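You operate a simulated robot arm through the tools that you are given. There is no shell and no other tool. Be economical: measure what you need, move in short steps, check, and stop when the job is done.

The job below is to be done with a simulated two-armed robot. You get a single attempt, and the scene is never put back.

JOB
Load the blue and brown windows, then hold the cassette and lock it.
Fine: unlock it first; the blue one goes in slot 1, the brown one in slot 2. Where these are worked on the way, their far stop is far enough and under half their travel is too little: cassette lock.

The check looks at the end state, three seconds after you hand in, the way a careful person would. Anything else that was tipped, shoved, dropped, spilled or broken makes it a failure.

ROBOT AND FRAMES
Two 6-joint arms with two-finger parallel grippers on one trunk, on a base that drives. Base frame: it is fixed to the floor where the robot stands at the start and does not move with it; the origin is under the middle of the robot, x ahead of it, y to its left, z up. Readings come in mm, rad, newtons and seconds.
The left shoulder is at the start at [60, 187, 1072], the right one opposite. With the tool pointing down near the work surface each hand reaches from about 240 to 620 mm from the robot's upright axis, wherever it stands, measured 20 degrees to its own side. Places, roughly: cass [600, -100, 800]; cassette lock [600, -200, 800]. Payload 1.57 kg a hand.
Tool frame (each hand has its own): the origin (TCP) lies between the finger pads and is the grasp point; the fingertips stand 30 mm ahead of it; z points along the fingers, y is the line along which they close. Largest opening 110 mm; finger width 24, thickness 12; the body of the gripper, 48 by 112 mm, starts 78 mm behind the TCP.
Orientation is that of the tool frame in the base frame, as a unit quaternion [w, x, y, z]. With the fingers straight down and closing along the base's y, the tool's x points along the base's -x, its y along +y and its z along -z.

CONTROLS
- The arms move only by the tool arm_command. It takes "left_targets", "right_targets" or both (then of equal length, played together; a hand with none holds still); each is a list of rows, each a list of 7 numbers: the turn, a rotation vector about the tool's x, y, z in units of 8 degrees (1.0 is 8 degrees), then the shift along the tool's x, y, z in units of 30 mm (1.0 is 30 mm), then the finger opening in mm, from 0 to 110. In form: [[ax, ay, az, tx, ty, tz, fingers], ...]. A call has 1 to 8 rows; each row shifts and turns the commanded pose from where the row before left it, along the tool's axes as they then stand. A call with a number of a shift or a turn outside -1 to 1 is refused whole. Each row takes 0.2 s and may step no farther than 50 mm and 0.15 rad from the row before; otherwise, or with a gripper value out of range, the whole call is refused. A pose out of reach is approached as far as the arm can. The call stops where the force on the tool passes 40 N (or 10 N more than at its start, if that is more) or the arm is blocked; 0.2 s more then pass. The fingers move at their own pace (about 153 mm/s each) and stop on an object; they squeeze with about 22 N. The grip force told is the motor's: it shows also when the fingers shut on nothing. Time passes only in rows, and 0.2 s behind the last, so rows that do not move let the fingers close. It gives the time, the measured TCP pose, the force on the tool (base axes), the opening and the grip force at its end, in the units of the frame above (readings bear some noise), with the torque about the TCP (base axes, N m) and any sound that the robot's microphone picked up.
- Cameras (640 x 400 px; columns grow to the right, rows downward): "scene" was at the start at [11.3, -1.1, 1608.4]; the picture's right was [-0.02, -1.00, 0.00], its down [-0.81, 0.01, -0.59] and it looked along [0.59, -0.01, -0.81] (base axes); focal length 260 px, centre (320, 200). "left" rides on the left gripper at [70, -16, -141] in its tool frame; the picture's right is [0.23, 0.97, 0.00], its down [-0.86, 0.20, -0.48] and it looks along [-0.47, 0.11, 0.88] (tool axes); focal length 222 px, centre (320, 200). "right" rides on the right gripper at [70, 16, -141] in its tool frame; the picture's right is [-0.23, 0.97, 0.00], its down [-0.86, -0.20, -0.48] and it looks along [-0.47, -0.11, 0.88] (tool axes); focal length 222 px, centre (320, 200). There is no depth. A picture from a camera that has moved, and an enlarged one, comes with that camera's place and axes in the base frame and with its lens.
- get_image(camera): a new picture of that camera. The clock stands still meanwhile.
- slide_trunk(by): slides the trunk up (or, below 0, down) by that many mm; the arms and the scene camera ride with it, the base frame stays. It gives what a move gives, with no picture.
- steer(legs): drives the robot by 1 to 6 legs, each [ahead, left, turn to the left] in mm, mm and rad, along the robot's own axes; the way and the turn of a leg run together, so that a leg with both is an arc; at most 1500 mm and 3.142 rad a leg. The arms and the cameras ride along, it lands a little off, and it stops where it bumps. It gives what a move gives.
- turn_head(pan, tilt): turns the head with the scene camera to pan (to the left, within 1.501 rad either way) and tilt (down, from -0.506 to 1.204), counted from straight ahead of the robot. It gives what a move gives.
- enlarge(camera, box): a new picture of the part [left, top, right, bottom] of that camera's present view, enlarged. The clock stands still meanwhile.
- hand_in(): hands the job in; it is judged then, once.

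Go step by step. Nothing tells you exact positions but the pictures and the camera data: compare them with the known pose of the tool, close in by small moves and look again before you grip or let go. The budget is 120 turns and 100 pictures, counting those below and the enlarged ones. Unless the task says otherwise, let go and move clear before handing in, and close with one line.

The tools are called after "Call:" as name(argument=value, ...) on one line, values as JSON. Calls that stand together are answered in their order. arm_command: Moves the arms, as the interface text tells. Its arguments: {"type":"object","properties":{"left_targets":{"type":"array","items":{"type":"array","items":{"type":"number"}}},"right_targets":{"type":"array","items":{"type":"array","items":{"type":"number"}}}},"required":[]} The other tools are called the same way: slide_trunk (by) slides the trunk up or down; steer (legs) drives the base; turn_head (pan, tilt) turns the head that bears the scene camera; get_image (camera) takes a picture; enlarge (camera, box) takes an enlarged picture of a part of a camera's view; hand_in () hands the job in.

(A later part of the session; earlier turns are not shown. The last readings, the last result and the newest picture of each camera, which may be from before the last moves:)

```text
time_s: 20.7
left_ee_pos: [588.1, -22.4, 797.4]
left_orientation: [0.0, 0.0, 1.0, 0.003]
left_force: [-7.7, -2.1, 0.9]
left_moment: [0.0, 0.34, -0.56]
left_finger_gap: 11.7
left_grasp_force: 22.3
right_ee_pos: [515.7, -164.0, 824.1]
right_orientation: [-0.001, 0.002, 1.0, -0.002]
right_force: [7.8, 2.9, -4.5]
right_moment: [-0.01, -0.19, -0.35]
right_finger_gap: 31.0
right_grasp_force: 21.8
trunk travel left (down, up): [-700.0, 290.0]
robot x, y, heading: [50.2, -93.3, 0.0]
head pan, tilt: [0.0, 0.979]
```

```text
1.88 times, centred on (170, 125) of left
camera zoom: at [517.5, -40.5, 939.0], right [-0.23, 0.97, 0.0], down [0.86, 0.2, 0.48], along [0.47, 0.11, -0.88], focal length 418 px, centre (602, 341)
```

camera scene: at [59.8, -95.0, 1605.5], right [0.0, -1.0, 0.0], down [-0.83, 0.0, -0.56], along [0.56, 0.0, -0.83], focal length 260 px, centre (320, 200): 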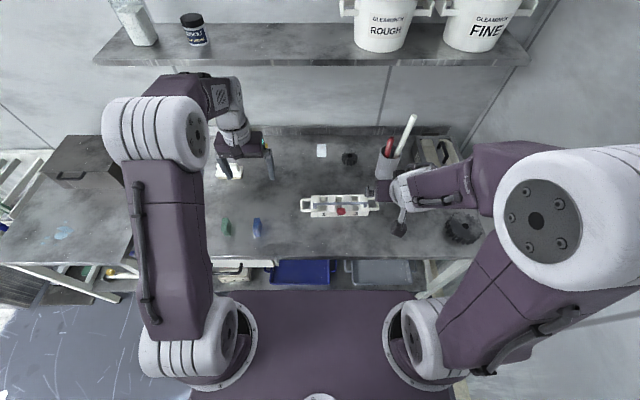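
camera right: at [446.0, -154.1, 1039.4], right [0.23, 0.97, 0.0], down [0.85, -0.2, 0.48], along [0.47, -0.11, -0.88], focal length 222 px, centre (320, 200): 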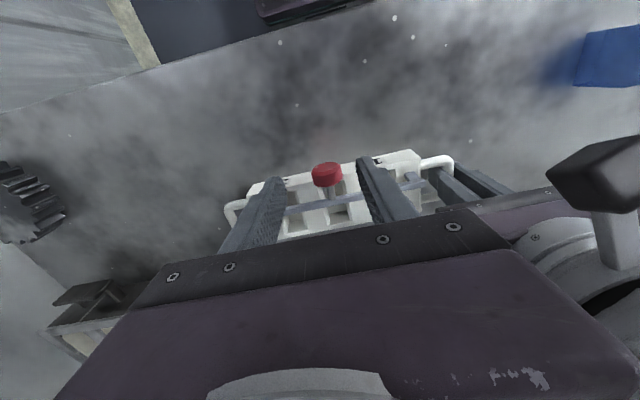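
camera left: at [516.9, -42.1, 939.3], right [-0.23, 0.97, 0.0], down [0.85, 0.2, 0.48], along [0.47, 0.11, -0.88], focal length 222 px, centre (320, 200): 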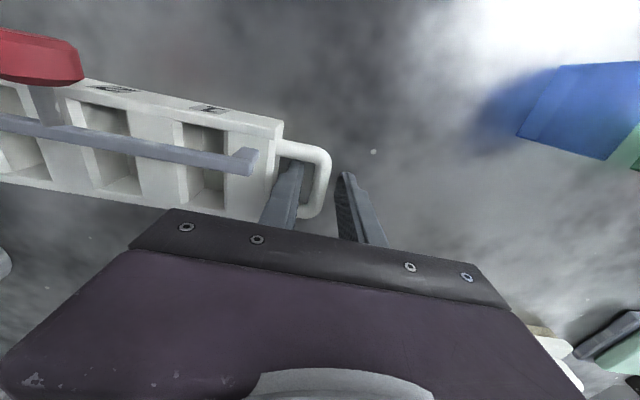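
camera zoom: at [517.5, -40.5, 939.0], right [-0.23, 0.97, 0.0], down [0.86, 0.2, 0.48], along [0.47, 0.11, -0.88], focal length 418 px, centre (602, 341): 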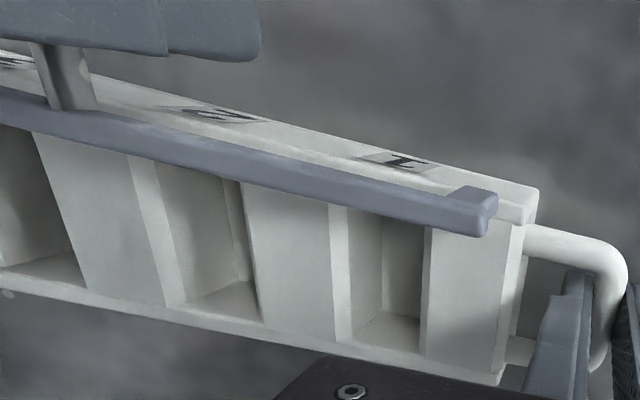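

The lock is opening well and the bar is now over the near lip. I'll continue to its stop.

Call:
arm_command(right_targets=[[0, 0, 0, 0.13, 0, 0, 0], [0, 0, 0, 0.13, 0, 0, 0], [0, 0, 0, 0, 0, 0, 0]])

Call:
arm_command(right_targets=[[0, 0, 0, 0.13, 0, 0, 0], [0, 0, 0, 0.13, 0, 0, 0], [0, 0, 0, 0, 0, 0, 0]])

Call:
enlarge(camera="left", box=[0, 20, 340, 230])

```text
time_s: 21.5
left_ee_pos: [586.5, -24.2, 798.0]
left_orientation: [0.0, 0.0, 1.0, 0.003]
left_force: [-19.4, -23.1, 3.9]
left_moment: [-0.33, 0.11, -0.62]
left_finger_gap: 12.5
left_grasp_force: 21.8
right_ee_pos: [509.5, -164.1, 825.2]
right_orientation: [0.001, 0.001, 1.0, -0.002]
right_force: [18.7, 22.1, -4.4]
right_moment: [-0.03, -0.08, -0.5]
right_finger_gap: 31.2
right_grasp_force: 22.1
trunk travel left (down, up): [-700.0, 290.0]
robot x, y, heading: [52.0, -94.8, -0.003]
head pan, tilt: [0.0, 0.979]
```

```text
time_s: 22.3
left_ee_pos: [586.9, -23.6, 798.1]
left_orientation: [0.001, -0.001, 1.0, 0.001]
left_force: [-19.0, -22.9, 2.1]
left_moment: [-0.23, 0.02, -0.6]
left_finger_gap: 12.0
left_grasp_force: 22.1
right_ee_pos: [500.7, -163.7, 823.7]
right_orientation: [0.001, 0.002, 1.0, -0.002]
right_force: [17.2, 21.7, -0.7]
right_moment: [0.05, -0.16, -0.26]
right_finger_gap: 31.1
right_grasp_force: 22.1
trunk travel left (down, up): [-700.0, 290.0]
robot x, y, heading: [55.1, -92.7, -0.003]
head pan, tilt: [0.0, 0.979]
```

```text
1.88 times, centred on (170, 125) of left
camera zoom: at [517.1, -40.6, 939.5], right [-0.23, 0.97, 0.0], down [0.85, 0.2, 0.48], along [0.47, 0.11, -0.88], focal length 418 px, centre (602, 341)
```

zoom: 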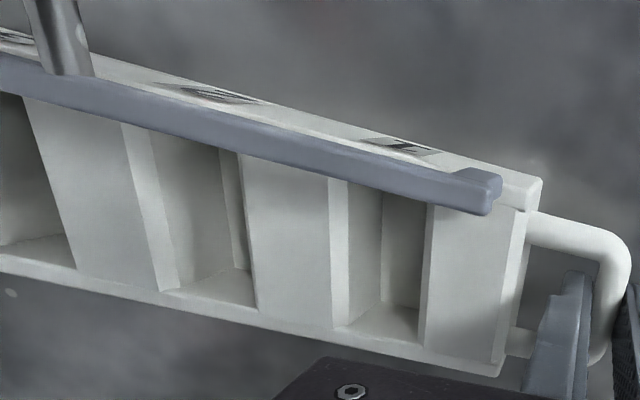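

The bar has reached its stop over the lip and the slots are clear. I'll release the knob, lift the right hand away and check how the cassette sits.

Call:
arm_command(right_targets=[[0, 0, 0, -0.1, 0.05, 0, 0], [0, 0, 0, 0, 0, 0, 60], [0, 0, 0, 0, 0, -0.7, 60], [0, 0, 0, 0, 0, -0.9, 60], [0, 0, 0, 0.5, -0.5, -0.9, 60], [0, 0, 0, 0.5, -0.9, -0.9, 60], [0, 0, 0, 0.5, -0.9, -0.9, 60], [0, 0, 0, 0, 0, 0, 60]])

Call:
enlarge(camera="scene", box=[290, 170, 410, 245])

Call:
enlarge(camera="left", box=[0, 20, 340, 230])

```text
time_s: 24.1
left_ee_pos: [586.9, -23.4, 798.3]
left_orientation: [0.0, 0.0, 1.0, 0.001]
left_force: [-2.0, -0.8, 2.3]
left_moment: [-0.02, 0.32, 0.04]
left_finger_gap: 11.5
left_grasp_force: 22.3
right_ee_pos: [458.2, -230.3, 955.0]
right_orientation: [-0.002, 0.001, 1.0, -0.002]
right_force: [-0.5, -0.6, 0.6]
right_moment: [-0.02, 0.03, -0.03]
right_finger_gap: 59.8
right_grasp_force: 0.1
trunk travel left (down, up): [-700.0, 290.0]
robot x, y, heading: [52.8, -95.5, 0.004]
head pan, tilt: [0.0, 0.979]
```

```text
5.33 times, centred on (350, 208) of scene
camera zoom: at [58.9, -94.2, 1605.6], right [0.0, -1.0, 0.0], down [-0.83, 0.0, -0.56], along [0.56, 0.0, -0.83], focal length 1385 px, centre (160, 160)
```

zoom: 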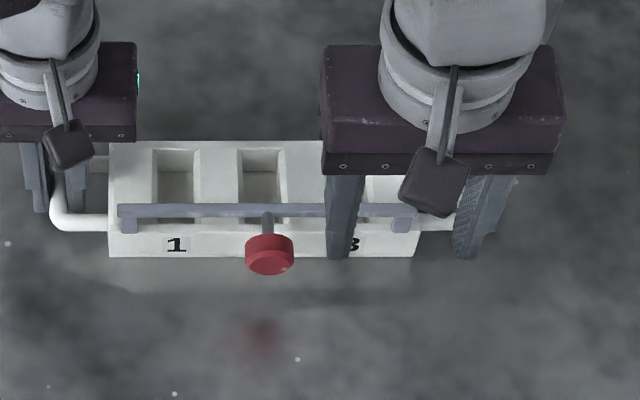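

```text
1.88 times, centred on (170, 125) of left
camera zoom: at [516.9, -40.5, 939.5], right [-0.23, 0.97, 0.0], down [0.85, 0.2, 0.48], along [0.47, 0.11, -0.88], focal length 418 px, centre (602, 341)
```

zoom: 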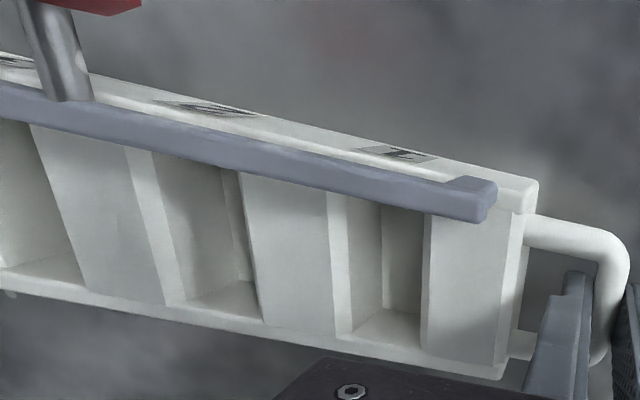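

The cassette still sits straight with the lock open. I'll release the handle, lift the left hand clear and go look at the windows.

Call:
arm_command(left_targets=[[0, 0, 0, 0, 0, 0, 28], [0, 0, 0, 0, 0, 0, 28], [0, 0, 0, 0, 0, -0.7, 28], [0, 0, 0, 0, 0, -0.9, 28], [0, 0, 0, 0.3, 0.6, -0.9, 50], [0, 0, 0, 0.4, 1, -0.9, 70], [0, 0, 0, 0.4, 1, -0.6, 70], [0, 0, 0, 0, 0, 0, 70]])

Call:
arm_command(left_targets=[[0, 0, 0, 0, 1, 0, 70], [0, 0, 0, 0, 1, 0, 70], [0, 0, 0, 0, 0, 0, 70]])

Call:
get_image(camera="left")

Call:
enlarge(camera="scene", box=[190, 190, 350, 250])

```text
time_s: 25.9
left_ee_pos: [552.9, 53.8, 915.4]
left_orientation: [0.001, -0.001, 1.0, 0.003]
left_force: [-0.7, -0.3, -0.1]
left_moment: [0.01, 0.01, -0.02]
left_finger_gap: 70.2
left_grasp_force: 0.0
right_ee_pos: [461.6, -230.0, 953.8]
right_orientation: [-0.003, 0.002, 1.0, -0.003]
right_force: [0.1, 0.0, 0.9]
right_moment: [0.03, -0.02, -0.05]
right_finger_gap: 60.0
right_grasp_force: 0.1
trunk travel left (down, up): [-700.0, 290.0]
robot x, y, heading: [52.1, -92.3, -0.003]
head pan, tilt: [0.0, 0.979]
```

```text
time_s: 26.7
left_ee_pos: [553.1, 116.0, 919.0]
left_orientation: [0.001, 0.0, 1.0, 0.002]
left_force: [-0.6, 0.0, 0.1]
left_moment: [0.0, -0.02, 0.01]
left_finger_gap: 70.1
left_grasp_force: 0.1
right_ee_pos: [459.2, -231.3, 952.0]
right_orientation: [-0.002, 0.001, 1.0, -0.003]
right_force: [0.1, 0.4, -0.3]
right_moment: [0.02, -0.01, -0.01]
right_finger_gap: 60.0
right_grasp_force: 0.2
trunk travel left (down, up): [-700.0, 290.0]
robot x, y, heading: [50.4, -92.5, -0.003]
head pan, tilt: [0.0, 0.979]
```

```text
60 pictures are left
camera left: at [483.5, 98.1, 1060.1], right [-0.23, 0.97, 0.0], down [0.85, 0.2, 0.48], along [0.47, 0.11, -0.88], focal length 222 px, centre (320, 200)
```

left: 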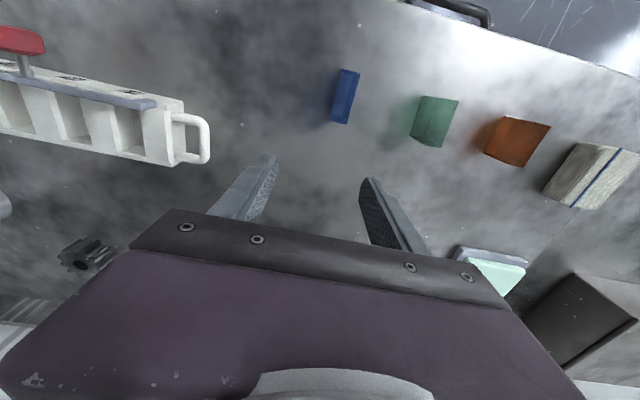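

```text
4.00 times, centred on (270, 220) of scene
camera zoom: at [59.4, -95.0, 1605.6], right [0.0, -1.0, 0.0], down [-0.83, 0.0, -0.56], along [0.56, 0.0, -0.83], focal length 1038 px, centre (520, 120)
```

zoom: 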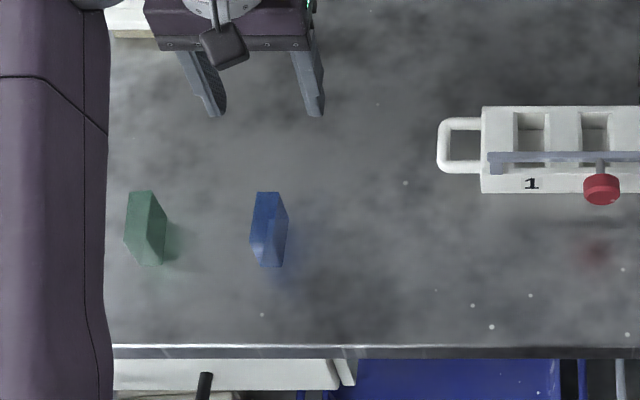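

Call:
enlarge(camera="left", box=[300, 50, 400, 140])

Call:
enlarge(camera="left", box=[400, 80, 640, 220])

Call:
enlarge(camera="scene", box=[245, 210, 270, 262])

```text
4.44 times, centred on (350, 95) of left
camera zoom: at [483.5, 98.1, 1060.1], right [-0.23, 0.97, 0.0], down [0.85, 0.2, 0.48], along [0.47, 0.11, -0.88], focal length 987 px, centre (187, 667)
```

zoom: 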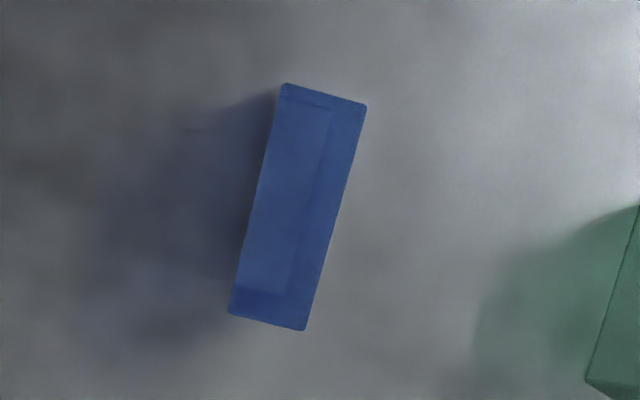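

```text
2.67 times, centred on (520, 150) of left
camera zoom: at [483.5, 98.1, 1060.1], right [-0.23, 0.97, 0.0], down [0.85, 0.2, 0.48], along [0.47, 0.11, -0.88], focal length 592 px, centre (-213, 333)
```

zoom: 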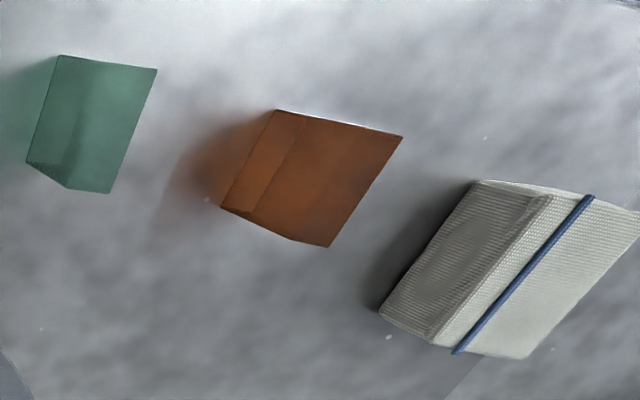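

```text
7.69 times, centred on (258, 236) of scene
camera zoom: at [59.4, -95.0, 1605.6], right [0.0, -1.0, 0.0], down [-0.83, 0.0, -0.56], along [0.56, 0.0, -0.83], focal length 1997 px, centre (801, -77)
```

zoom: 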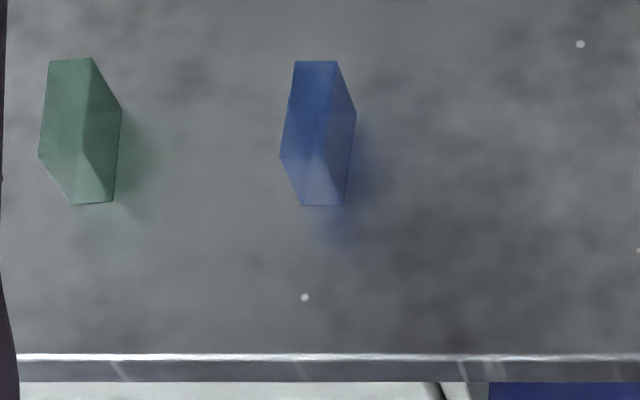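

The blue window is centred at (496, 126.5), 19 mm thick, 49 mm long, with its top at about z 809. I'll grip only its top 15 mm so the fingertips stay above the cassette when it is seated.

Call:
arm_command(left_targets=[[0, 0, 0, 0.63, 0.12, 0.3, 50], [0, 0, 0, 0.63, 0.12, 0.3, 50], [0, 0, 0, 0.64, 0.11, 0.3, 50], [0, 0, 0, 0, 0, 0.8, 50], [0, 0, 0, 0, 0, 0, 50]])

Call:
get_image(camera="left")

```text
time_s: 27.9
left_ee_pos: [497.6, 124.9, 867.0]
left_orientation: [0.0, 0.0, 1.0, 0.003]
left_force: [0.9, 0.0, -0.4]
left_moment: [0.01, -0.02, 0.03]
left_finger_gap: 50.2
left_grasp_force: 0.0
right_ee_pos: [459.6, -230.0, 953.9]
right_orientation: [-0.001, 0.002, 1.0, -0.003]
right_force: [-0.2, -0.3, 0.6]
right_moment: [0.03, -0.01, 0.0]
right_finger_gap: 60.2
right_grasp_force: 0.1
trunk travel left (down, up): [-700.0, 290.0]
robot x, y, heading: [51.0, -97.1, -0.004]
head pan, tilt: [0.0, 0.979]
```

```text
55 pictures are left
camera left: at [428.0, 107.8, 1008.5], right [-0.23, 0.97, 0.0], down [0.85, 0.2, 0.48], along [0.47, 0.11, -0.88], focal length 222 px, centre (320, 200)
```

left: 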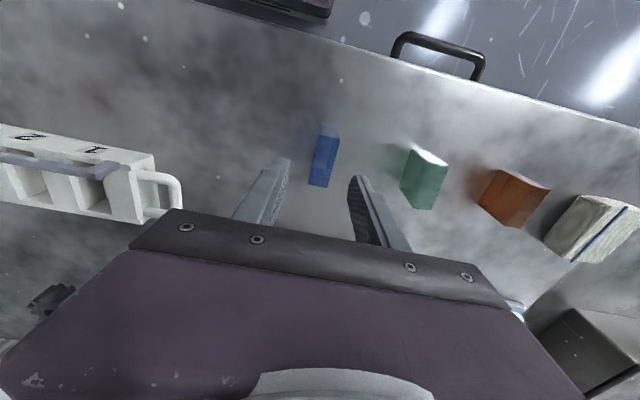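

Call:
arm_command(left_targets=[[0, 0, 0, 0.04, 0.03, 0.7, 50], [0, 0, 0, 0, 0, 0.7, 50], [0, 0, 0, 0, 0, 0, 50]])

Call:
get_image(camera="left")

```text
time_s: 28.7
left_ee_pos: [496.4, 126.1, 825.1]
left_orientation: [0.001, 0.0, 1.0, 0.002]
left_force: [-0.3, -0.8, 0.1]
left_moment: [0.01, -0.02, -0.02]
left_finger_gap: 50.1
left_grasp_force: 0.0
right_ee_pos: [458.1, -230.6, 953.0]
right_orientation: [-0.002, 0.002, 1.0, -0.003]
right_force: [-0.3, -0.7, 0.1]
right_moment: [0.0, -0.01, 0.03]
right_finger_gap: 59.9
right_grasp_force: 0.1
trunk travel left (down, up): [-700.0, 290.0]
robot x, y, heading: [52.1, -97.6, 0.0]
head pan, tilt: [0.0, 0.979]
```

```text
54 pictures are left
camera left: at [426.7, 109.0, 966.4], right [-0.23, 0.97, 0.0], down [0.85, 0.2, 0.48], along [0.47, 0.11, -0.88], focal length 222 px, centre (320, 200)
```

left: 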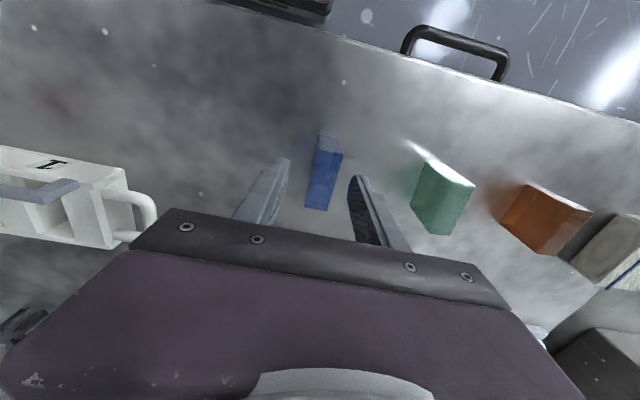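

The fingers straddle the blue window's top, so I'll close and lift.

Call:
arm_command(left_targets=[[0, 0, 0, 0, 0, 0, 0], [0, 0, 0, 0, 0, 0, 0], [0, 0, 0, 0, 0, -0.4, 0], [0, 0, 0, 0, 0, -0.8, 0], [0, 0, 0, 0, 0, -0.9, 0], [0, 0, 0, 0, 0, -0.9, 0], [0, 0, 0, 0, 0, 0, 0]])

Call:
get_image(camera="left")

Call:
enlarge(camera="scene", box=[220, 170, 320, 240])

```text
time_s: 30.3
left_ee_pos: [495.1, 125.5, 915.4]
left_orientation: [0.001, 0.0, 1.0, 0.001]
left_force: [0.6, 0.3, -0.8]
left_moment: [-0.01, -0.02, -0.01]
left_finger_gap: 19.7
left_grasp_force: 21.7
right_ee_pos: [460.7, -230.1, 953.3]
right_orientation: [-0.002, 0.002, 1.0, -0.003]
right_force: [0.4, -0.1, 0.2]
right_moment: [0.01, 0.02, 0.03]
right_finger_gap: 60.3
right_grasp_force: 0.0
trunk travel left (down, up): [-700.0, 290.0]
robot x, y, heading: [47.9, -96.5, 0.001]
head pan, tilt: [0.0, 0.979]
```

```text
53 pictures are left
camera left: at [425.3, 108.0, 1057.0], right [-0.23, 0.97, 0.0], down [0.85, 0.2, 0.48], along [0.47, 0.11, -0.88], focal length 222 px, centre (320, 200)
```

left: 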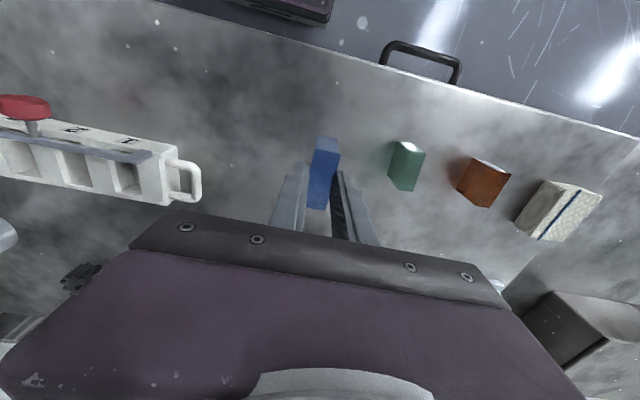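

```text
5.71 times, centred on (270, 205) of scene
camera zoom: at [60.1, -93.9, 1605.6], right [0.0, -1.0, 0.0], down [-0.83, 0.0, -0.56], along [0.56, 0.0, -0.83], focal length 1484 px, centre (606, 171)
```

zoom: 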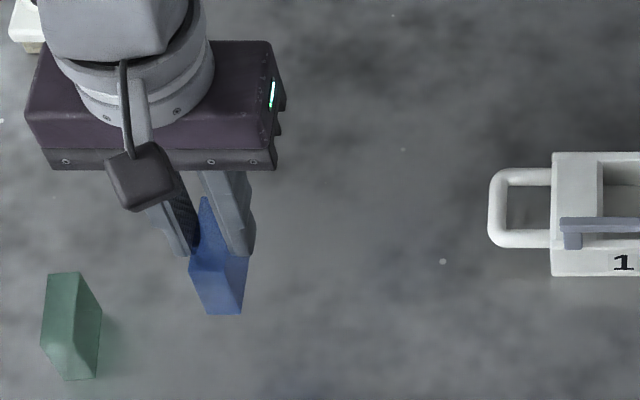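

The blue window is held upright. Now I'll measure slot 1 precisely.

Call:
enlarge(camera="scene", box=[300, 180, 370, 225])

Call:
enlarge(camera="left", box=[0, 80, 210, 220])

Call:
enlarge(camera="right", box=[250, 80, 640, 300])

```text
8.89 times, centred on (335, 202) of scene
camera zoom: at [60.1, -93.9, 1605.6], right [0.0, -1.0, 0.0], down [-0.83, 0.0, -0.56], along [0.56, 0.0, -0.83], focal length 2308 px, centre (187, 178)
```

zoom: 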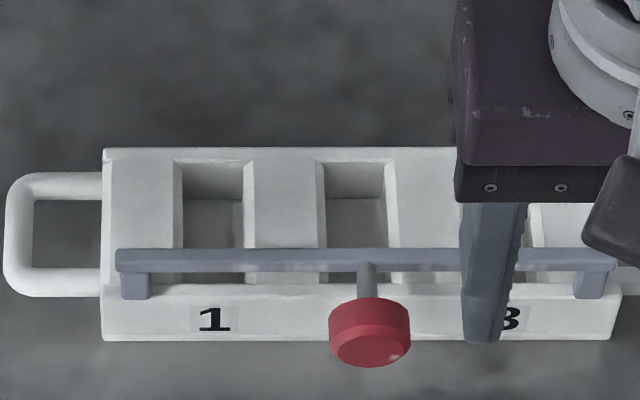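

```text
2.86 times, centred on (105, 150) of left
camera zoom: at [425.3, 108.0, 1057.0], right [-0.23, 0.97, 0.0], down [0.85, 0.2, 0.48], along [0.47, 0.11, -0.88], focal length 635 px, centre (934, 343)
```

zoom: 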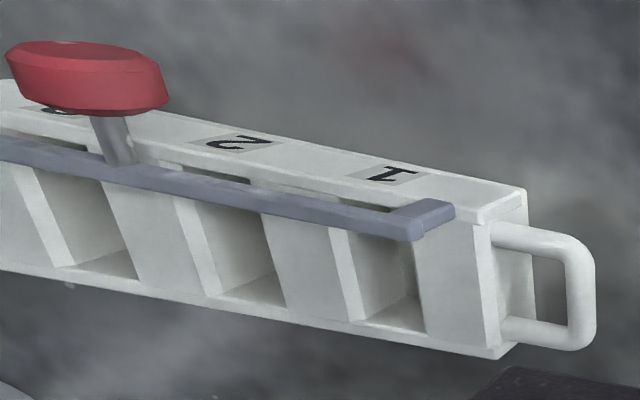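

```text
1.64 times, centred on (445, 190) of right
camera zoom: at [390.1, -212.5, 1095.1], right [0.23, 0.97, -0.01], down [0.86, -0.2, 0.48], along [0.46, -0.11, -0.88], focal length 364 px, centre (115, 216)
```

zoom: 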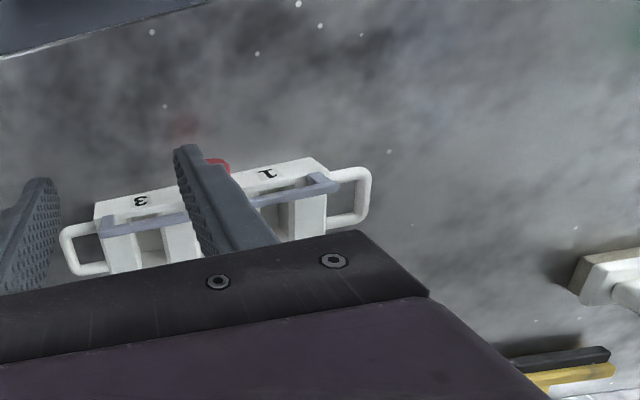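

Slot 1 is centred near (584, -105) and slot 2 near (584, -166), both about 25 mm wide, with the bar clear at x 548–556. I'll carry the blue window above slot 1.

Call:
arm_command(left_targets=[[0, 0, 0, -0.375, -0.96, -0.07, 0], [0, 0, 0, -0.375, -0.96, -0.07, 0], [0, 0, 0, -0.375, -0.96, -0.07, 0], [0, 0, 0, -0.375, -0.96, -0.07, 0], [0, 0, 0, -0.375, -0.96, -0.07, 0], [0, 0, 0, -0.375, -0.96, -0.07, 0], [0, 0, 0, -0.375, -0.96, -0.07, 0], [0, 0, 0, -0.375, -0.96, -0.07, 0]])

Call:
arm_command(left_targets=[[0, 0, 0, 0, 0, 0, 0]], right_targets=[[0, 0, 0, 0.5, -1, -0.5, 60]])

Call:
enlarge(camera="scene", box=[300, 180, 370, 225])

Call:
get_image(camera="left")

```text
time_s: 32.1
left_ee_pos: [585.1, -103.2, 930.9]
left_orientation: [0.001, 0.0, 1.0, 0.003]
left_force: [0.0, -0.6, -2.0]
left_moment: [0.02, 0.01, -0.05]
left_finger_gap: 19.6
left_grasp_force: 22.1
right_ee_pos: [459.9, -230.9, 953.9]
right_orientation: [-0.002, 0.001, 1.0, -0.003]
right_force: [-0.7, -0.2, -0.1]
right_moment: [0.0, 0.03, 0.02]
right_finger_gap: 59.6
right_grasp_force: 0.0
trunk travel left (down, up): [-700.0, 290.0]
robot x, y, heading: [49.9, -97.6, 0.002]
head pan, tilt: [0.0, 0.979]
```

```text
time_s: 32.5
left_ee_pos: [582.7, -105.4, 932.0]
left_orientation: [0.002, 0.0, 1.0, 0.002]
left_force: [-0.1, -0.6, -0.8]
left_moment: [0.03, -0.03, 0.01]
left_finger_gap: 19.5
left_grasp_force: 22.3
right_ee_pos: [442.9, -261.6, 969.3]
right_orientation: [-0.001, 0.001, 1.0, -0.002]
right_force: [-0.5, -0.7, -0.3]
right_moment: [0.03, 0.02, 0.01]
right_finger_gap: 60.1
right_grasp_force: 0.1
trunk travel left (down, up): [-700.0, 290.0]
robot x, y, heading: [46.0, -95.6, 0.0]
head pan, tilt: [0.0, 0.979]
```

```text
8.89 times, centred on (335, 202) of scene
camera zoom: at [57.9, -96.2, 1605.6], right [0.0, -1.0, 0.0], down [-0.83, 0.0, -0.56], along [0.56, 0.0, -0.83], focal length 2308 px, centre (187, 178)
```

zoom: 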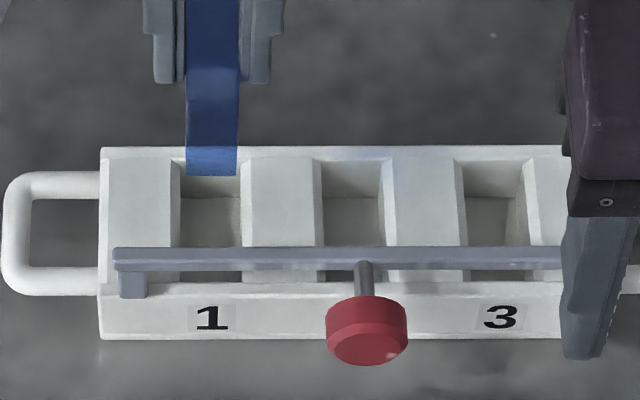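

```text
47 pictures are left
camera left: at [513.6, -122.3, 1072.6], right [-0.23, 0.97, 0.01], down [0.85, 0.2, 0.48], along [0.47, 0.11, -0.88], focal length 222 px, centre (320, 200)
```

left: 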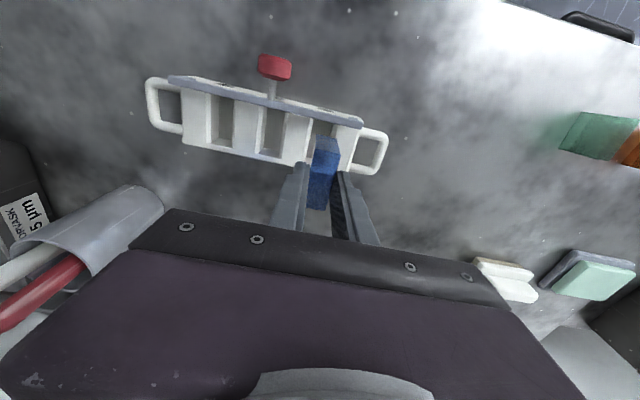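

The window is lined up with slot 1 at y about -106. I'll lower it to just above the slot and check again.

Call:
arm_command(left_targets=[[0, 0, 0, -0.05, 0, 0.7, 0], [0, 0, 0, -0.03, 0, 0.7, 0], [0, 0, 0, 0, 0, 0.7, 0], [0, 0, 0, 0, 0, 0, 0]])

Call:
enlarge(camera="scene", box=[300, 180, 370, 225])

Call:
enlarge(camera="left", box=[180, 60, 420, 220])

```text
time_s: 33.5
left_ee_pos: [586.6, -104.4, 867.7]
left_orientation: [0.001, 0.001, 1.0, 0.003]
left_force: [0.1, 0.1, -1.7]
left_moment: [-0.02, 0.0, 0.0]
left_finger_gap: 19.7
left_grasp_force: 22.0
right_ee_pos: [445.2, -260.1, 968.7]
right_orientation: [-0.002, 0.002, 1.0, -0.003]
right_force: [0.9, 1.0, -0.9]
right_moment: [0.02, 0.0, -0.01]
right_finger_gap: 60.0
right_grasp_force: 0.0
trunk travel left (down, up): [-700.0, 290.0]
robot x, y, heading: [51.8, -94.3, -0.001]
head pan, tilt: [0.0, 0.979]
```

```text
8.89 times, centred on (335, 202) of scene
camera zoom: at [59.3, -94.3, 1605.6], right [0.0, -1.0, 0.0], down [-0.83, 0.0, -0.56], along [0.56, 0.0, -0.83], focal length 2308 px, centre (187, 178)
```

zoom: 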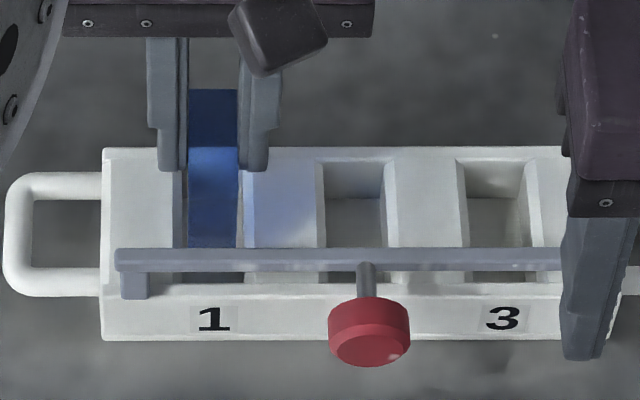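

```text
2.50 times, centred on (300, 140) of left
camera zoom: at [517.3, -122.0, 1009.0], right [-0.23, 0.97, 0.0], down [0.85, 0.2, 0.48], along [0.47, 0.11, -0.88], focal length 555 px, centre (370, 350)
```

zoom: 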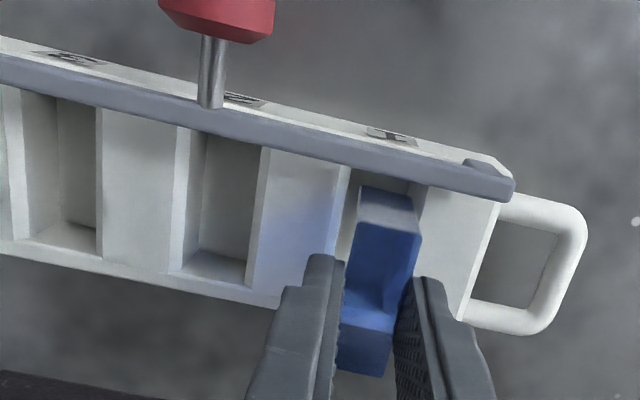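

Alignment is good, so I'll lower it into slot 1.

Call:
arm_command(left_targets=[[0, 0, 0, 0.02, -0.03, 0.5, 0], [0, 0, 0, 0, 0, 0.4, 0], [0, 0, 0, 0, 0, 0, 0]])

Call:
enlarge(camera="scene", box=[300, 180, 370, 225])

```text
time_s: 34.3
left_ee_pos: [588.4, -104.8, 841.2]
left_orientation: [0.0, -0.001, 1.0, 0.003]
left_force: [0.8, -0.2, -1.9]
left_moment: [0.02, 0.03, -0.02]
left_finger_gap: 19.3
left_grasp_force: 22.2
right_ee_pos: [444.4, -259.5, 968.5]
right_orientation: [-0.001, 0.001, 1.0, -0.003]
right_force: [1.1, -0.2, 0.0]
right_moment: [0.0, 0.01, 0.0]
right_finger_gap: 59.8
right_grasp_force: 0.0
trunk travel left (down, up): [-700.0, 290.0]
robot x, y, heading: [48.3, -98.0, -0.0]
head pan, tilt: [0.0, 0.979]
```

```text
8.89 times, centred on (335, 202) of scene
camera zoom: at [59.5, -94.2, 1605.6], right [0.0, -1.0, 0.0], down [-0.83, 0.0, -0.56], along [0.56, 0.0, -0.83], focal length 2308 px, centre (187, 178)
```

zoom: 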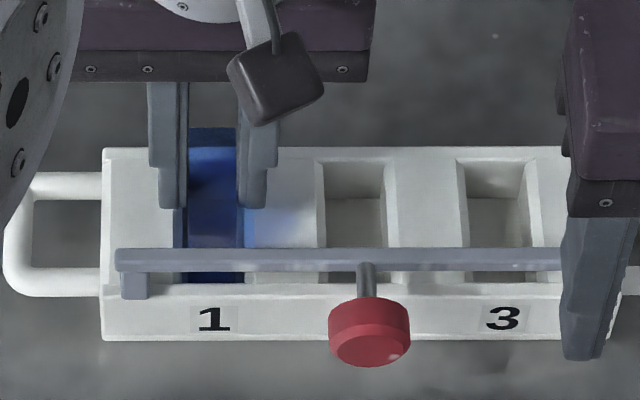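

It is entering freely. I'll keep going in small steps until it touches the slot floor.

Call:
arm_command(left_targets=[[0, 0, 0, 0.05, 0, 0.13, 0], [0, 0, 0, 0, 0, 0.13, 0], [0, 0, 0, 0, 0, 0, 0]])

Call:
arm_command(left_targets=[[0, 0, 0, 0, 0, 0.1, 0], [0, 0, 0, 0, 0, 0, 0]])

```text
time_s: 35.1
left_ee_pos: [585.8, -105.8, 833.1]
left_orientation: [0.001, 0.0, 1.0, 0.003]
left_force: [-0.2, 0.2, -1.3]
left_moment: [-0.01, 0.02, -0.01]
left_finger_gap: 19.6
left_grasp_force: 21.7
right_ee_pos: [445.5, -259.9, 968.9]
right_orientation: [-0.002, 0.002, 1.0, -0.003]
right_force: [0.4, 0.3, -0.5]
right_moment: [-0.01, 0.01, 0.01]
right_finger_gap: 59.8
right_grasp_force: 0.1
trunk travel left (down, up): [-700.0, 290.0]
robot x, y, heading: [50.4, -95.3, -0.001]
head pan, tilt: [0.0, 0.979]
```

```text
time_s: 35.7
left_ee_pos: [586.7, -105.9, 831.6]
left_orientation: [0.002, 0.001, 1.0, 0.001]
left_force: [0.5, 1.0, 6.0]
left_moment: [0.03, 0.08, -0.03]
left_finger_gap: 19.4
left_grasp_force: 22.5
right_ee_pos: [444.4, -260.3, 969.3]
right_orientation: [-0.002, 0.001, 1.0, -0.002]
right_force: [-0.2, -1.2, -1.2]
right_moment: [-0.01, 0.01, 0.01]
right_finger_gap: 60.2
right_grasp_force: 0.1
trunk travel left (down, up): [-700.0, 290.0]
robot x, y, heading: [52.8, -96.0, -0.003]
head pan, tilt: [0.0, 0.979]
```

The window touched the floor at TCP z 831.6. I'll release and lift straight up.

Call:
arm_command(left_targets=[[0, 0, 0, 0, 0, 0, 40], [0, 0, 0, 0, 0, 0, 40], [0, 0, 0, 0, 0, -0.6, 40], [0, 0, 0, 0, 0, -0.9, 40], [0, 0, 0, 0, 0, -0.9, 40], [0, 0, 0, 0, 0, -0.6, 40], [0, 0, 0, 0, 0, 0, 40]])

Call:
enlarge(camera="scene", box=[300, 180, 370, 225])

```text
time_s: 37.3
left_ee_pos: [585.7, -104.3, 920.6]
left_orientation: [0.001, 0.001, 1.0, 0.003]
left_force: [0.2, -0.5, 0.7]
left_moment: [0.01, 0.02, 0.01]
left_finger_gap: 39.8
left_grasp_force: 0.0
right_ee_pos: [443.9, -260.6, 966.3]
right_orientation: [-0.002, 0.002, 1.0, -0.003]
right_force: [-0.8, -1.2, 0.6]
right_moment: [0.02, -0.01, -0.03]
right_finger_gap: 60.2
right_grasp_force: 0.0
trunk travel left (down, up): [-700.0, 290.0]
robot x, y, heading: [47.2, -94.6, 0.001]
head pan, tilt: [0.0, 0.979]
```

```text
8.89 times, centred on (335, 202) of scene
camera zoom: at [59.6, -94.2, 1605.6], right [0.0, -1.0, 0.0], down [-0.83, 0.0, -0.56], along [0.56, 0.0, -0.83], focal length 2308 px, centre (187, 178)
```

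zoom: 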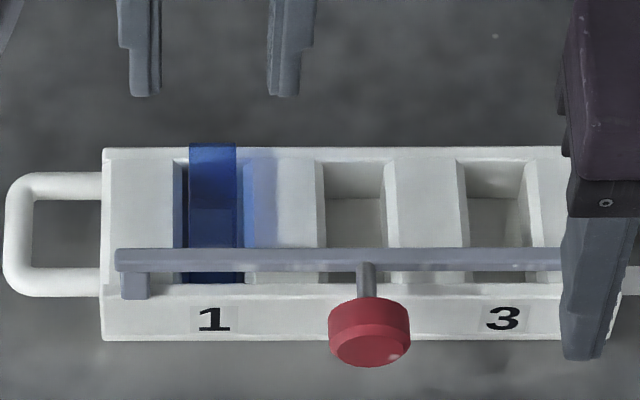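

Blue is seated in slot 1. Next I'll go back over to the brown window, near (493, 347).

Call:
arm_command(left_targets=[[0, 0, 0, 0.1, 1, 0, 50], [0, 0, 0, 0.1, 1, 0, 50], [0, 0, 0, 0.2, 1, 0, 50], [0, 0, 0, 0.2, 1, 0, 50], [0, 0, 0, 0.2, 1, 0, 50], [0, 0, 0, 0.2, 1, 0, 50], [0, 0, 0, 0.2, 1, 0, 50], [0, 0, 0, 0.2, 1, 0, 50]])

Call:
arm_command(left_targets=[[0, 0, 0, 0.2, 1, 0, 50], [0, 0, 0, 0.2, 1, 0, 50], [0, 0, 0, 0.2, 1, 0, 50], [0, 0, 0, 0.2, 1, 0, 50], [0, 0, 0, 0.2, 1, 0, 50], [0, 0, 0, 0, 1, 0, 50], [0, 0, 0, 0, 0, 0, 50]])

Call:
get_image(camera="left")

```text
time_s: 39.1
left_ee_pos: [543.4, 135.2, 921.6]
left_orientation: [0.001, 0.0, 1.0, 0.002]
left_force: [-0.2, -0.2, 0.2]
left_moment: [0.01, -0.03, -0.02]
left_finger_gap: 50.0
left_grasp_force: 0.0
right_ee_pos: [444.1, -259.2, 968.9]
right_orientation: [-0.002, 0.003, 1.0, -0.003]
right_force: [0.4, 0.5, 0.0]
right_moment: [-0.03, 0.01, -0.03]
right_finger_gap: 60.0
right_grasp_force: 0.2
trunk travel left (down, up): [-700.0, 290.0]
robot x, y, heading: [50.0, -95.8, -0.001]
head pan, tilt: [0.0, 0.979]
```

```text
time_s: 40.7
left_ee_pos: [512.2, 314.2, 922.4]
left_orientation: [0.001, 0.001, 1.0, 0.002]
left_force: [0.3, -0.1, 0.2]
left_moment: [0.0, 0.0, 0.01]
left_finger_gap: 50.2
left_grasp_force: 0.1
right_ee_pos: [444.7, -259.9, 967.9]
right_orientation: [-0.001, 0.002, 1.0, -0.003]
right_force: [-0.5, -0.5, -0.4]
right_moment: [0.02, -0.02, 0.01]
right_finger_gap: 59.9
right_grasp_force: 0.0
trunk travel left (down, up): [-700.0, 290.0]
robot x, y, heading: [51.8, -94.0, -0.004]
head pan, tilt: [0.0, 0.979]
```

```text
42 pictures are left
camera left: at [442.6, 297.6, 1063.8], right [-0.23, 0.97, 0.0], down [0.85, 0.2, 0.48], along [0.47, 0.11, -0.88], focal length 222 px, centre (320, 200)
```

left: 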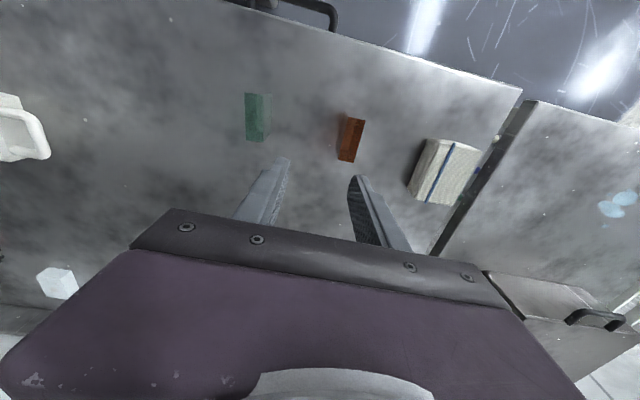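

Call:
enlarge(camera="left", box=[310, 90, 410, 180])

```text
4.44 times, centred on (360, 135) of left
camera zoom: at [442.6, 297.6, 1063.8], right [-0.23, 0.97, 0.0], down [0.85, 0.2, 0.48], along [0.47, 0.11, -0.88], focal length 987 px, centre (142, 489)
```

zoom: 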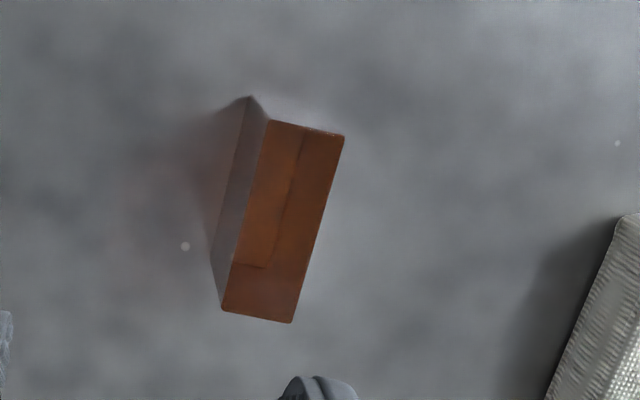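

The brown window is centred at (496, 346.5). I'll move over it, lower the fingers to its top and check.

Call:
arm_command(left_targets=[[0, 0, 0, 0.27, 0.54, 0.3, 50], [0, 0, 0, 0.27, 0.54, 0.4, 50], [0, 0, 0, 0, 0, 0.9, 50], [0, 0, 0, 0, 0, 0.9, 50], [0, 0, 0, 0, 0, 0, 50]])

Call:
enlarge(camera="left", box=[220, 90, 460, 250])

```text
time_s: 41.9
left_ee_pos: [497.2, 345.8, 848.8]
left_orientation: [0.001, 0.001, 1.0, 0.002]
left_force: [1.2, 0.2, -0.3]
left_moment: [-0.02, 0.0, 0.01]
left_finger_gap: 50.0
left_grasp_force: 0.2
right_ee_pos: [444.6, -260.2, 968.1]
right_orientation: [-0.003, 0.001, 1.0, -0.002]
right_force: [-0.3, 0.7, -0.1]
right_moment: [0.02, -0.01, 0.0]
right_finger_gap: 60.3
right_grasp_force: 0.0
trunk travel left (down, up): [-700.0, 290.0]
robot x, y, heading: [51.0, -97.3, -0.004]
head pan, tilt: [0.0, 0.979]
```

```text
2.50 times, centred on (340, 170) of left
camera zoom: at [427.7, 329.1, 989.2], right [-0.23, 0.97, 0.0], down [0.85, 0.2, 0.48], along [0.47, 0.11, -0.88], focal length 555 px, centre (270, 275)
```

zoom: 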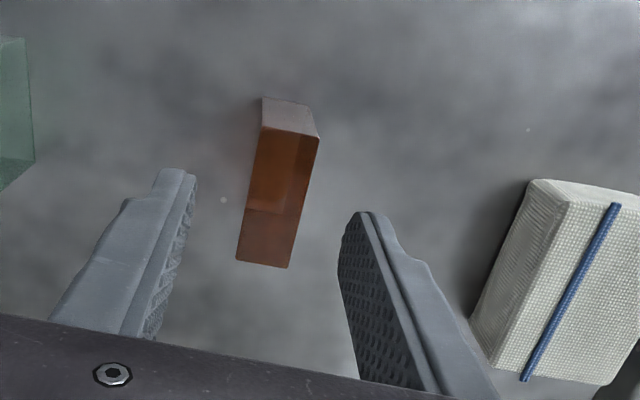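

Call:
arm_command(left_targets=[[0, 0, 0, 0.04, 0, 0.4, 50], [0, 0, 0, 0, 0, 0.4, 50], [0, 0, 0, 0, 0, 0, 50], [0, 0, 0, 0, 0, 0, 0], [0, 0, 0, 0, 0, 0, 0], [0, 0, 0, 0, 0, 0, 0]])

Call:
arm_command(left_targets=[[0, 0, 0, 0, 0, -0.4, 0], [0, 0, 0, 0, 0, -0.9, 0], [0, 0, 0, 0, 0, -0.9, 0], [0, 0, 0, 0, 0, -0.9, 0], [0, 0, 0, 0, 0, -0.4, 0], [0, 0, 0, 0, 0, 0, 0]])

Call:
get_image(camera="left")

```text
time_s: 43.3
left_ee_pos: [497.1, 345.9, 823.1]
left_orientation: [0.002, 0.0, 1.0, 0.003]
left_force: [0.6, 0.6, 0.4]
left_moment: [0.01, -0.07, 0.02]
left_finger_gap: 19.4
left_grasp_force: 22.4
right_ee_pos: [444.6, -259.9, 967.7]
right_orientation: [-0.002, 0.001, 1.0, -0.002]
right_force: [-0.7, 1.0, -0.3]
right_moment: [-0.03, 0.01, 0.04]
right_finger_gap: 60.2
right_grasp_force: 0.1
trunk travel left (down, up): [-700.0, 290.0]
robot x, y, heading: [49.6, -96.4, -0.004]
head pan, tilt: [0.0, 0.979]
```

```text
time_s: 44.7
left_ee_pos: [497.6, 347.6, 929.3]
left_orientation: [0.001, 0.0, 1.0, 0.002]
left_force: [0.4, 1.1, -0.9]
left_moment: [-0.01, 0.02, 0.0]
left_finger_gap: 19.5
left_grasp_force: 21.7
right_ee_pos: [444.7, -260.2, 968.5]
right_orientation: [-0.001, 0.002, 1.0, -0.003]
right_force: [0.1, -0.5, -0.4]
right_moment: [-0.02, 0.0, -0.01]
right_finger_gap: 60.0
right_grasp_force: 0.0
trunk travel left (down, up): [-700.0, 290.0]
robot x, y, heading: [50.4, -92.9, 0.001]
head pan, tilt: [0.0, 0.979]
```

```text
39 pictures are left
camera left: at [427.6, 329.9, 1070.7], right [-0.23, 0.97, 0.0], down [0.85, 0.2, 0.48], along [0.47, 0.11, -0.88], focal length 222 px, centre (320, 200)
```

left: 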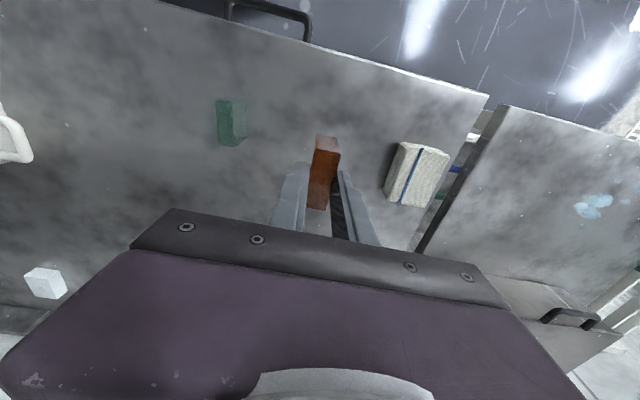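

Brown is held. I'll carry it high toward the cassette, then shift the base a little to the right for reach.

Call:
arm_command(left_targets=[[0, 0, 0, -0.2, -1, 0, 0], [0, 0, 0, -0.2, -1, 0, 0], [0, 0, 0, -0.2, -1, 0, 0], [0, 0, 0, -0.2, -1, 0, 0], [0, 0, 0, -0.2, -1, 0, 0], [0, 0, 0, -0.2, -1, 0, 0], [0, 0, 0, -0.2, -1, 0, 0], [0, 0, 0, -0.2, -1, 0, 0]])

Call:
arm_command(left_targets=[[0, 0, 0, -0.2, -1, 0, 0], [0, 0, 0, -0.2, -1, 0, 0], [0, 0, 0, -0.2, -1, 0, 0], [0, 0, 0, -0.2, -1, 0, 0], [0, 0, 0, -0.2, -1, 0, 0], [0, 0, 0, -0.2, -1, 0, 0], [0, 0, 0, -0.1, -1, 0, 0], [0, 0, 0, 0, 0, 0, 0]])

Call:
steer(legs=[[0, -45, 0]])

Call:
enlarge(camera="scene", box=[280, 160, 380, 225])

```text
time_s: 46.5
left_ee_pos: [543.7, 105.5, 926.9]
left_orientation: [0.001, -0.001, 1.0, 0.002]
left_force: [-0.3, 0.1, -1.4]
left_moment: [0.03, -0.02, -0.01]
left_finger_gap: 19.6
left_grasp_force: 22.6
right_ee_pos: [445.1, -261.6, 968.9]
right_orientation: [-0.002, 0.002, 1.0, -0.002]
right_force: [0.4, -0.4, 0.5]
right_moment: [0.02, 0.03, 0.01]
right_finger_gap: 60.1
right_grasp_force: 0.0
trunk travel left (down, up): [-700.0, 290.0]
robot x, y, heading: [51.4, -95.7, -0.001]
head pan, tilt: [0.0, 0.979]
```

```text
time_s: 48.3
left_ee_pos: [583.7, -102.0, 927.4]
left_orientation: [0.001, 0.0, 1.0, 0.001]
left_force: [-0.4, -0.3, -1.1]
left_moment: [-0.02, 0.0, -0.01]
left_finger_gap: 19.4
left_grasp_force: 22.0
right_ee_pos: [445.2, -259.3, 968.2]
right_orientation: [-0.003, 0.002, 1.0, -0.003]
right_force: [-0.1, -0.5, 0.1]
right_moment: [0.04, -0.06, -0.01]
right_finger_gap: 59.8
right_grasp_force: 0.0
trunk travel left (down, up): [-700.0, 290.0]
robot x, y, heading: [48.2, -94.9, -0.005]
head pan, tilt: [0.0, 0.979]
```

```text
time_s: 49.2
left_ee_pos: [583.7, -145.1, 928.3]
left_orientation: [0.001, 0.0, 1.0, 0.001]
left_force: [0.3, 0.8, -1.5]
left_moment: [-0.02, 0.01, 0.03]
left_finger_gap: 19.3
left_grasp_force: 22.7
right_ee_pos: [445.7, -302.5, 969.5]
right_orientation: [-0.001, 0.001, 1.0, -0.005]
right_force: [-0.7, -0.4, -0.3]
right_moment: [-0.04, 0.01, 0.0]
right_finger_gap: 60.0
right_grasp_force: 0.1
trunk travel left (down, up): [-700.0, 290.0]
robot x, y, heading: [54.9, -142.4, -0.004]
head pan, tilt: [0.0, 0.979]
```

```text
6.15 times, centred on (330, 192) of scene
camera zoom: at [59.7, -134.8, 1605.6], right [0.0, -1.0, 0.0], down [-0.83, 0.0, -0.56], along [0.56, 0.0, -0.83], focal length 1598 px, centre (258, 246)
```

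zoom: 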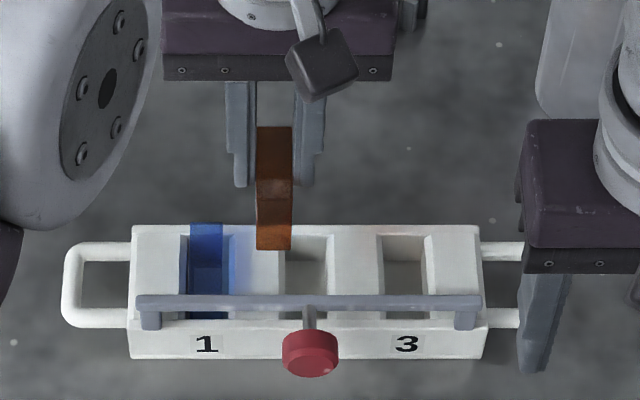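

Call:
arm_command(left_targets=[[0, 0, 0, -0.04, -0.67, 0.3, 0], [0, 0, 0, 0, 0, 0.8, 0], [0, 0, 0, 0, 0, 0.9, 0], [0, 0, 0, 0, 0, 0, 0]])

Call:
enlarge(camera="scene", box=[290, 180, 360, 225])

Call:
enlarge(camera="left", box=[180, 60, 420, 220])

```text
time_s: 50.2
left_ee_pos: [584.6, -165.8, 868.3]
left_orientation: [0.001, 0.0, 1.0, 0.002]
left_force: [0.2, 0.2, -0.6]
left_moment: [0.01, -0.01, -0.01]
left_finger_gap: 19.5
left_grasp_force: 22.5
right_ee_pos: [444.3, -303.3, 968.6]
right_orientation: [-0.002, 0.001, 1.0, -0.002]
right_force: [0.1, 0.3, -0.1]
right_moment: [-0.02, -0.02, 0.0]
right_finger_gap: 60.0
right_grasp_force: 0.0
trunk travel left (down, up): [-700.0, 290.0]
robot x, y, heading: [53.1, -140.1, 0.001]
head pan, tilt: [0.0, 0.979]
```

```text
8.89 times, centred on (325, 202) of scene
camera zoom: at [59.3, -138.0, 1605.6], right [0.0, -1.0, 0.0], down [-0.83, 0.0, -0.56], along [0.56, 0.0, -0.83], focal length 2308 px, centre (276, 178)
```

zoom: 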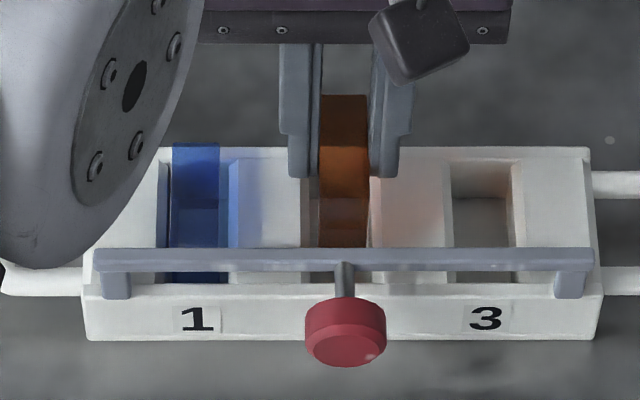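

```text
2.50 times, centred on (300, 140) of left
camera zoom: at [514.6, -182.3, 1008.7], right [-0.23, 0.97, 0.0], down [0.85, 0.2, 0.48], along [0.47, 0.11, -0.88], focal length 555 px, centre (370, 350)
```

zoom: 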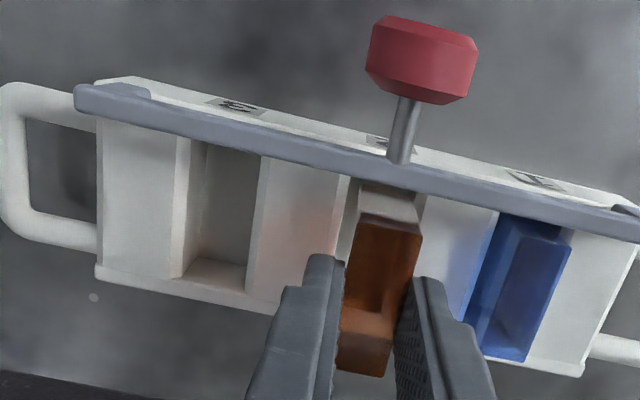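

The brown window is centred over slot 2. I'll lower it in.

Call:
arm_command(left_targets=[[0, 0, 0, -0.03, 0.02, 0.5, 0], [0, 0, 0, 0, 0, 0.4, 0], [0, 0, 0, 0, 0, 0, 0]])

Call:
arm_command(left_targets=[[0, 0, 0, 0, 0, 0.13, 0], [0, 0, 0, 0, 0, 0.13, 0], [0, 0, 0, 0, 0, 0, 0]])

Call:
arm_command(left_targets=[[0, 0, 0, 0, 0, 0.1, 0], [0, 0, 0, 0, 0, 0, 0]])

```text
time_s: 51.0
left_ee_pos: [585.6, -165.7, 840.2]
left_orientation: [0.001, -0.001, 1.0, 0.002]
left_force: [0.2, 0.5, -0.8]
left_moment: [0.03, 0.01, 0.02]
left_finger_gap: 19.6
left_grasp_force: 21.9
right_ee_pos: [444.4, -304.4, 968.6]
right_orientation: [-0.001, 0.001, 1.0, -0.003]
right_force: [0.1, -1.2, 1.0]
right_moment: [-0.01, -0.02, 0.01]
right_finger_gap: 60.3
right_grasp_force: 0.0
trunk travel left (down, up): [-700.0, 290.0]
robot x, y, heading: [50.1, -140.1, 0.001]
head pan, tilt: [0.0, 0.979]
```

```text
time_s: 51.8
left_ee_pos: [585.3, -166.3, 832.4]
left_orientation: [0.0, -0.001, 1.0, 0.003]
left_force: [-0.1, -0.6, -1.7]
left_moment: [-0.01, -0.02, -0.03]
left_finger_gap: 19.5
left_grasp_force: 22.1
right_ee_pos: [445.1, -304.5, 969.5]
right_orientation: [-0.001, 0.001, 1.0, -0.002]
right_force: [-0.4, 0.5, 0.1]
right_moment: [0.01, 0.0, 0.02]
right_finger_gap: 60.0
right_grasp_force: 0.0
trunk travel left (down, up): [-700.0, 290.0]
robot x, y, heading: [49.1, -137.9, 0.003]
head pan, tilt: [0.0, 0.979]
```

```text
time_s: 52.4
left_ee_pos: [586.6, -166.5, 830.9]
left_orientation: [0.002, -0.001, 1.0, 0.002]
left_force: [1.3, 1.2, 9.9]
left_moment: [0.0, 0.16, -0.03]
left_finger_gap: 19.7
left_grasp_force: 22.3
right_ee_pos: [444.5, -303.8, 969.9]
right_orientation: [-0.002, 0.002, 1.0, -0.002]
right_force: [0.3, -0.9, -0.1]
right_moment: [0.02, 0.03, 0.0]
right_finger_gap: 59.9
right_grasp_force: 0.0
trunk travel left (down, up): [-700.0, 290.0]
robot x, y, heading: [52.6, -139.6, -0.001]
head pan, tilt: [0.0, 0.979]
```

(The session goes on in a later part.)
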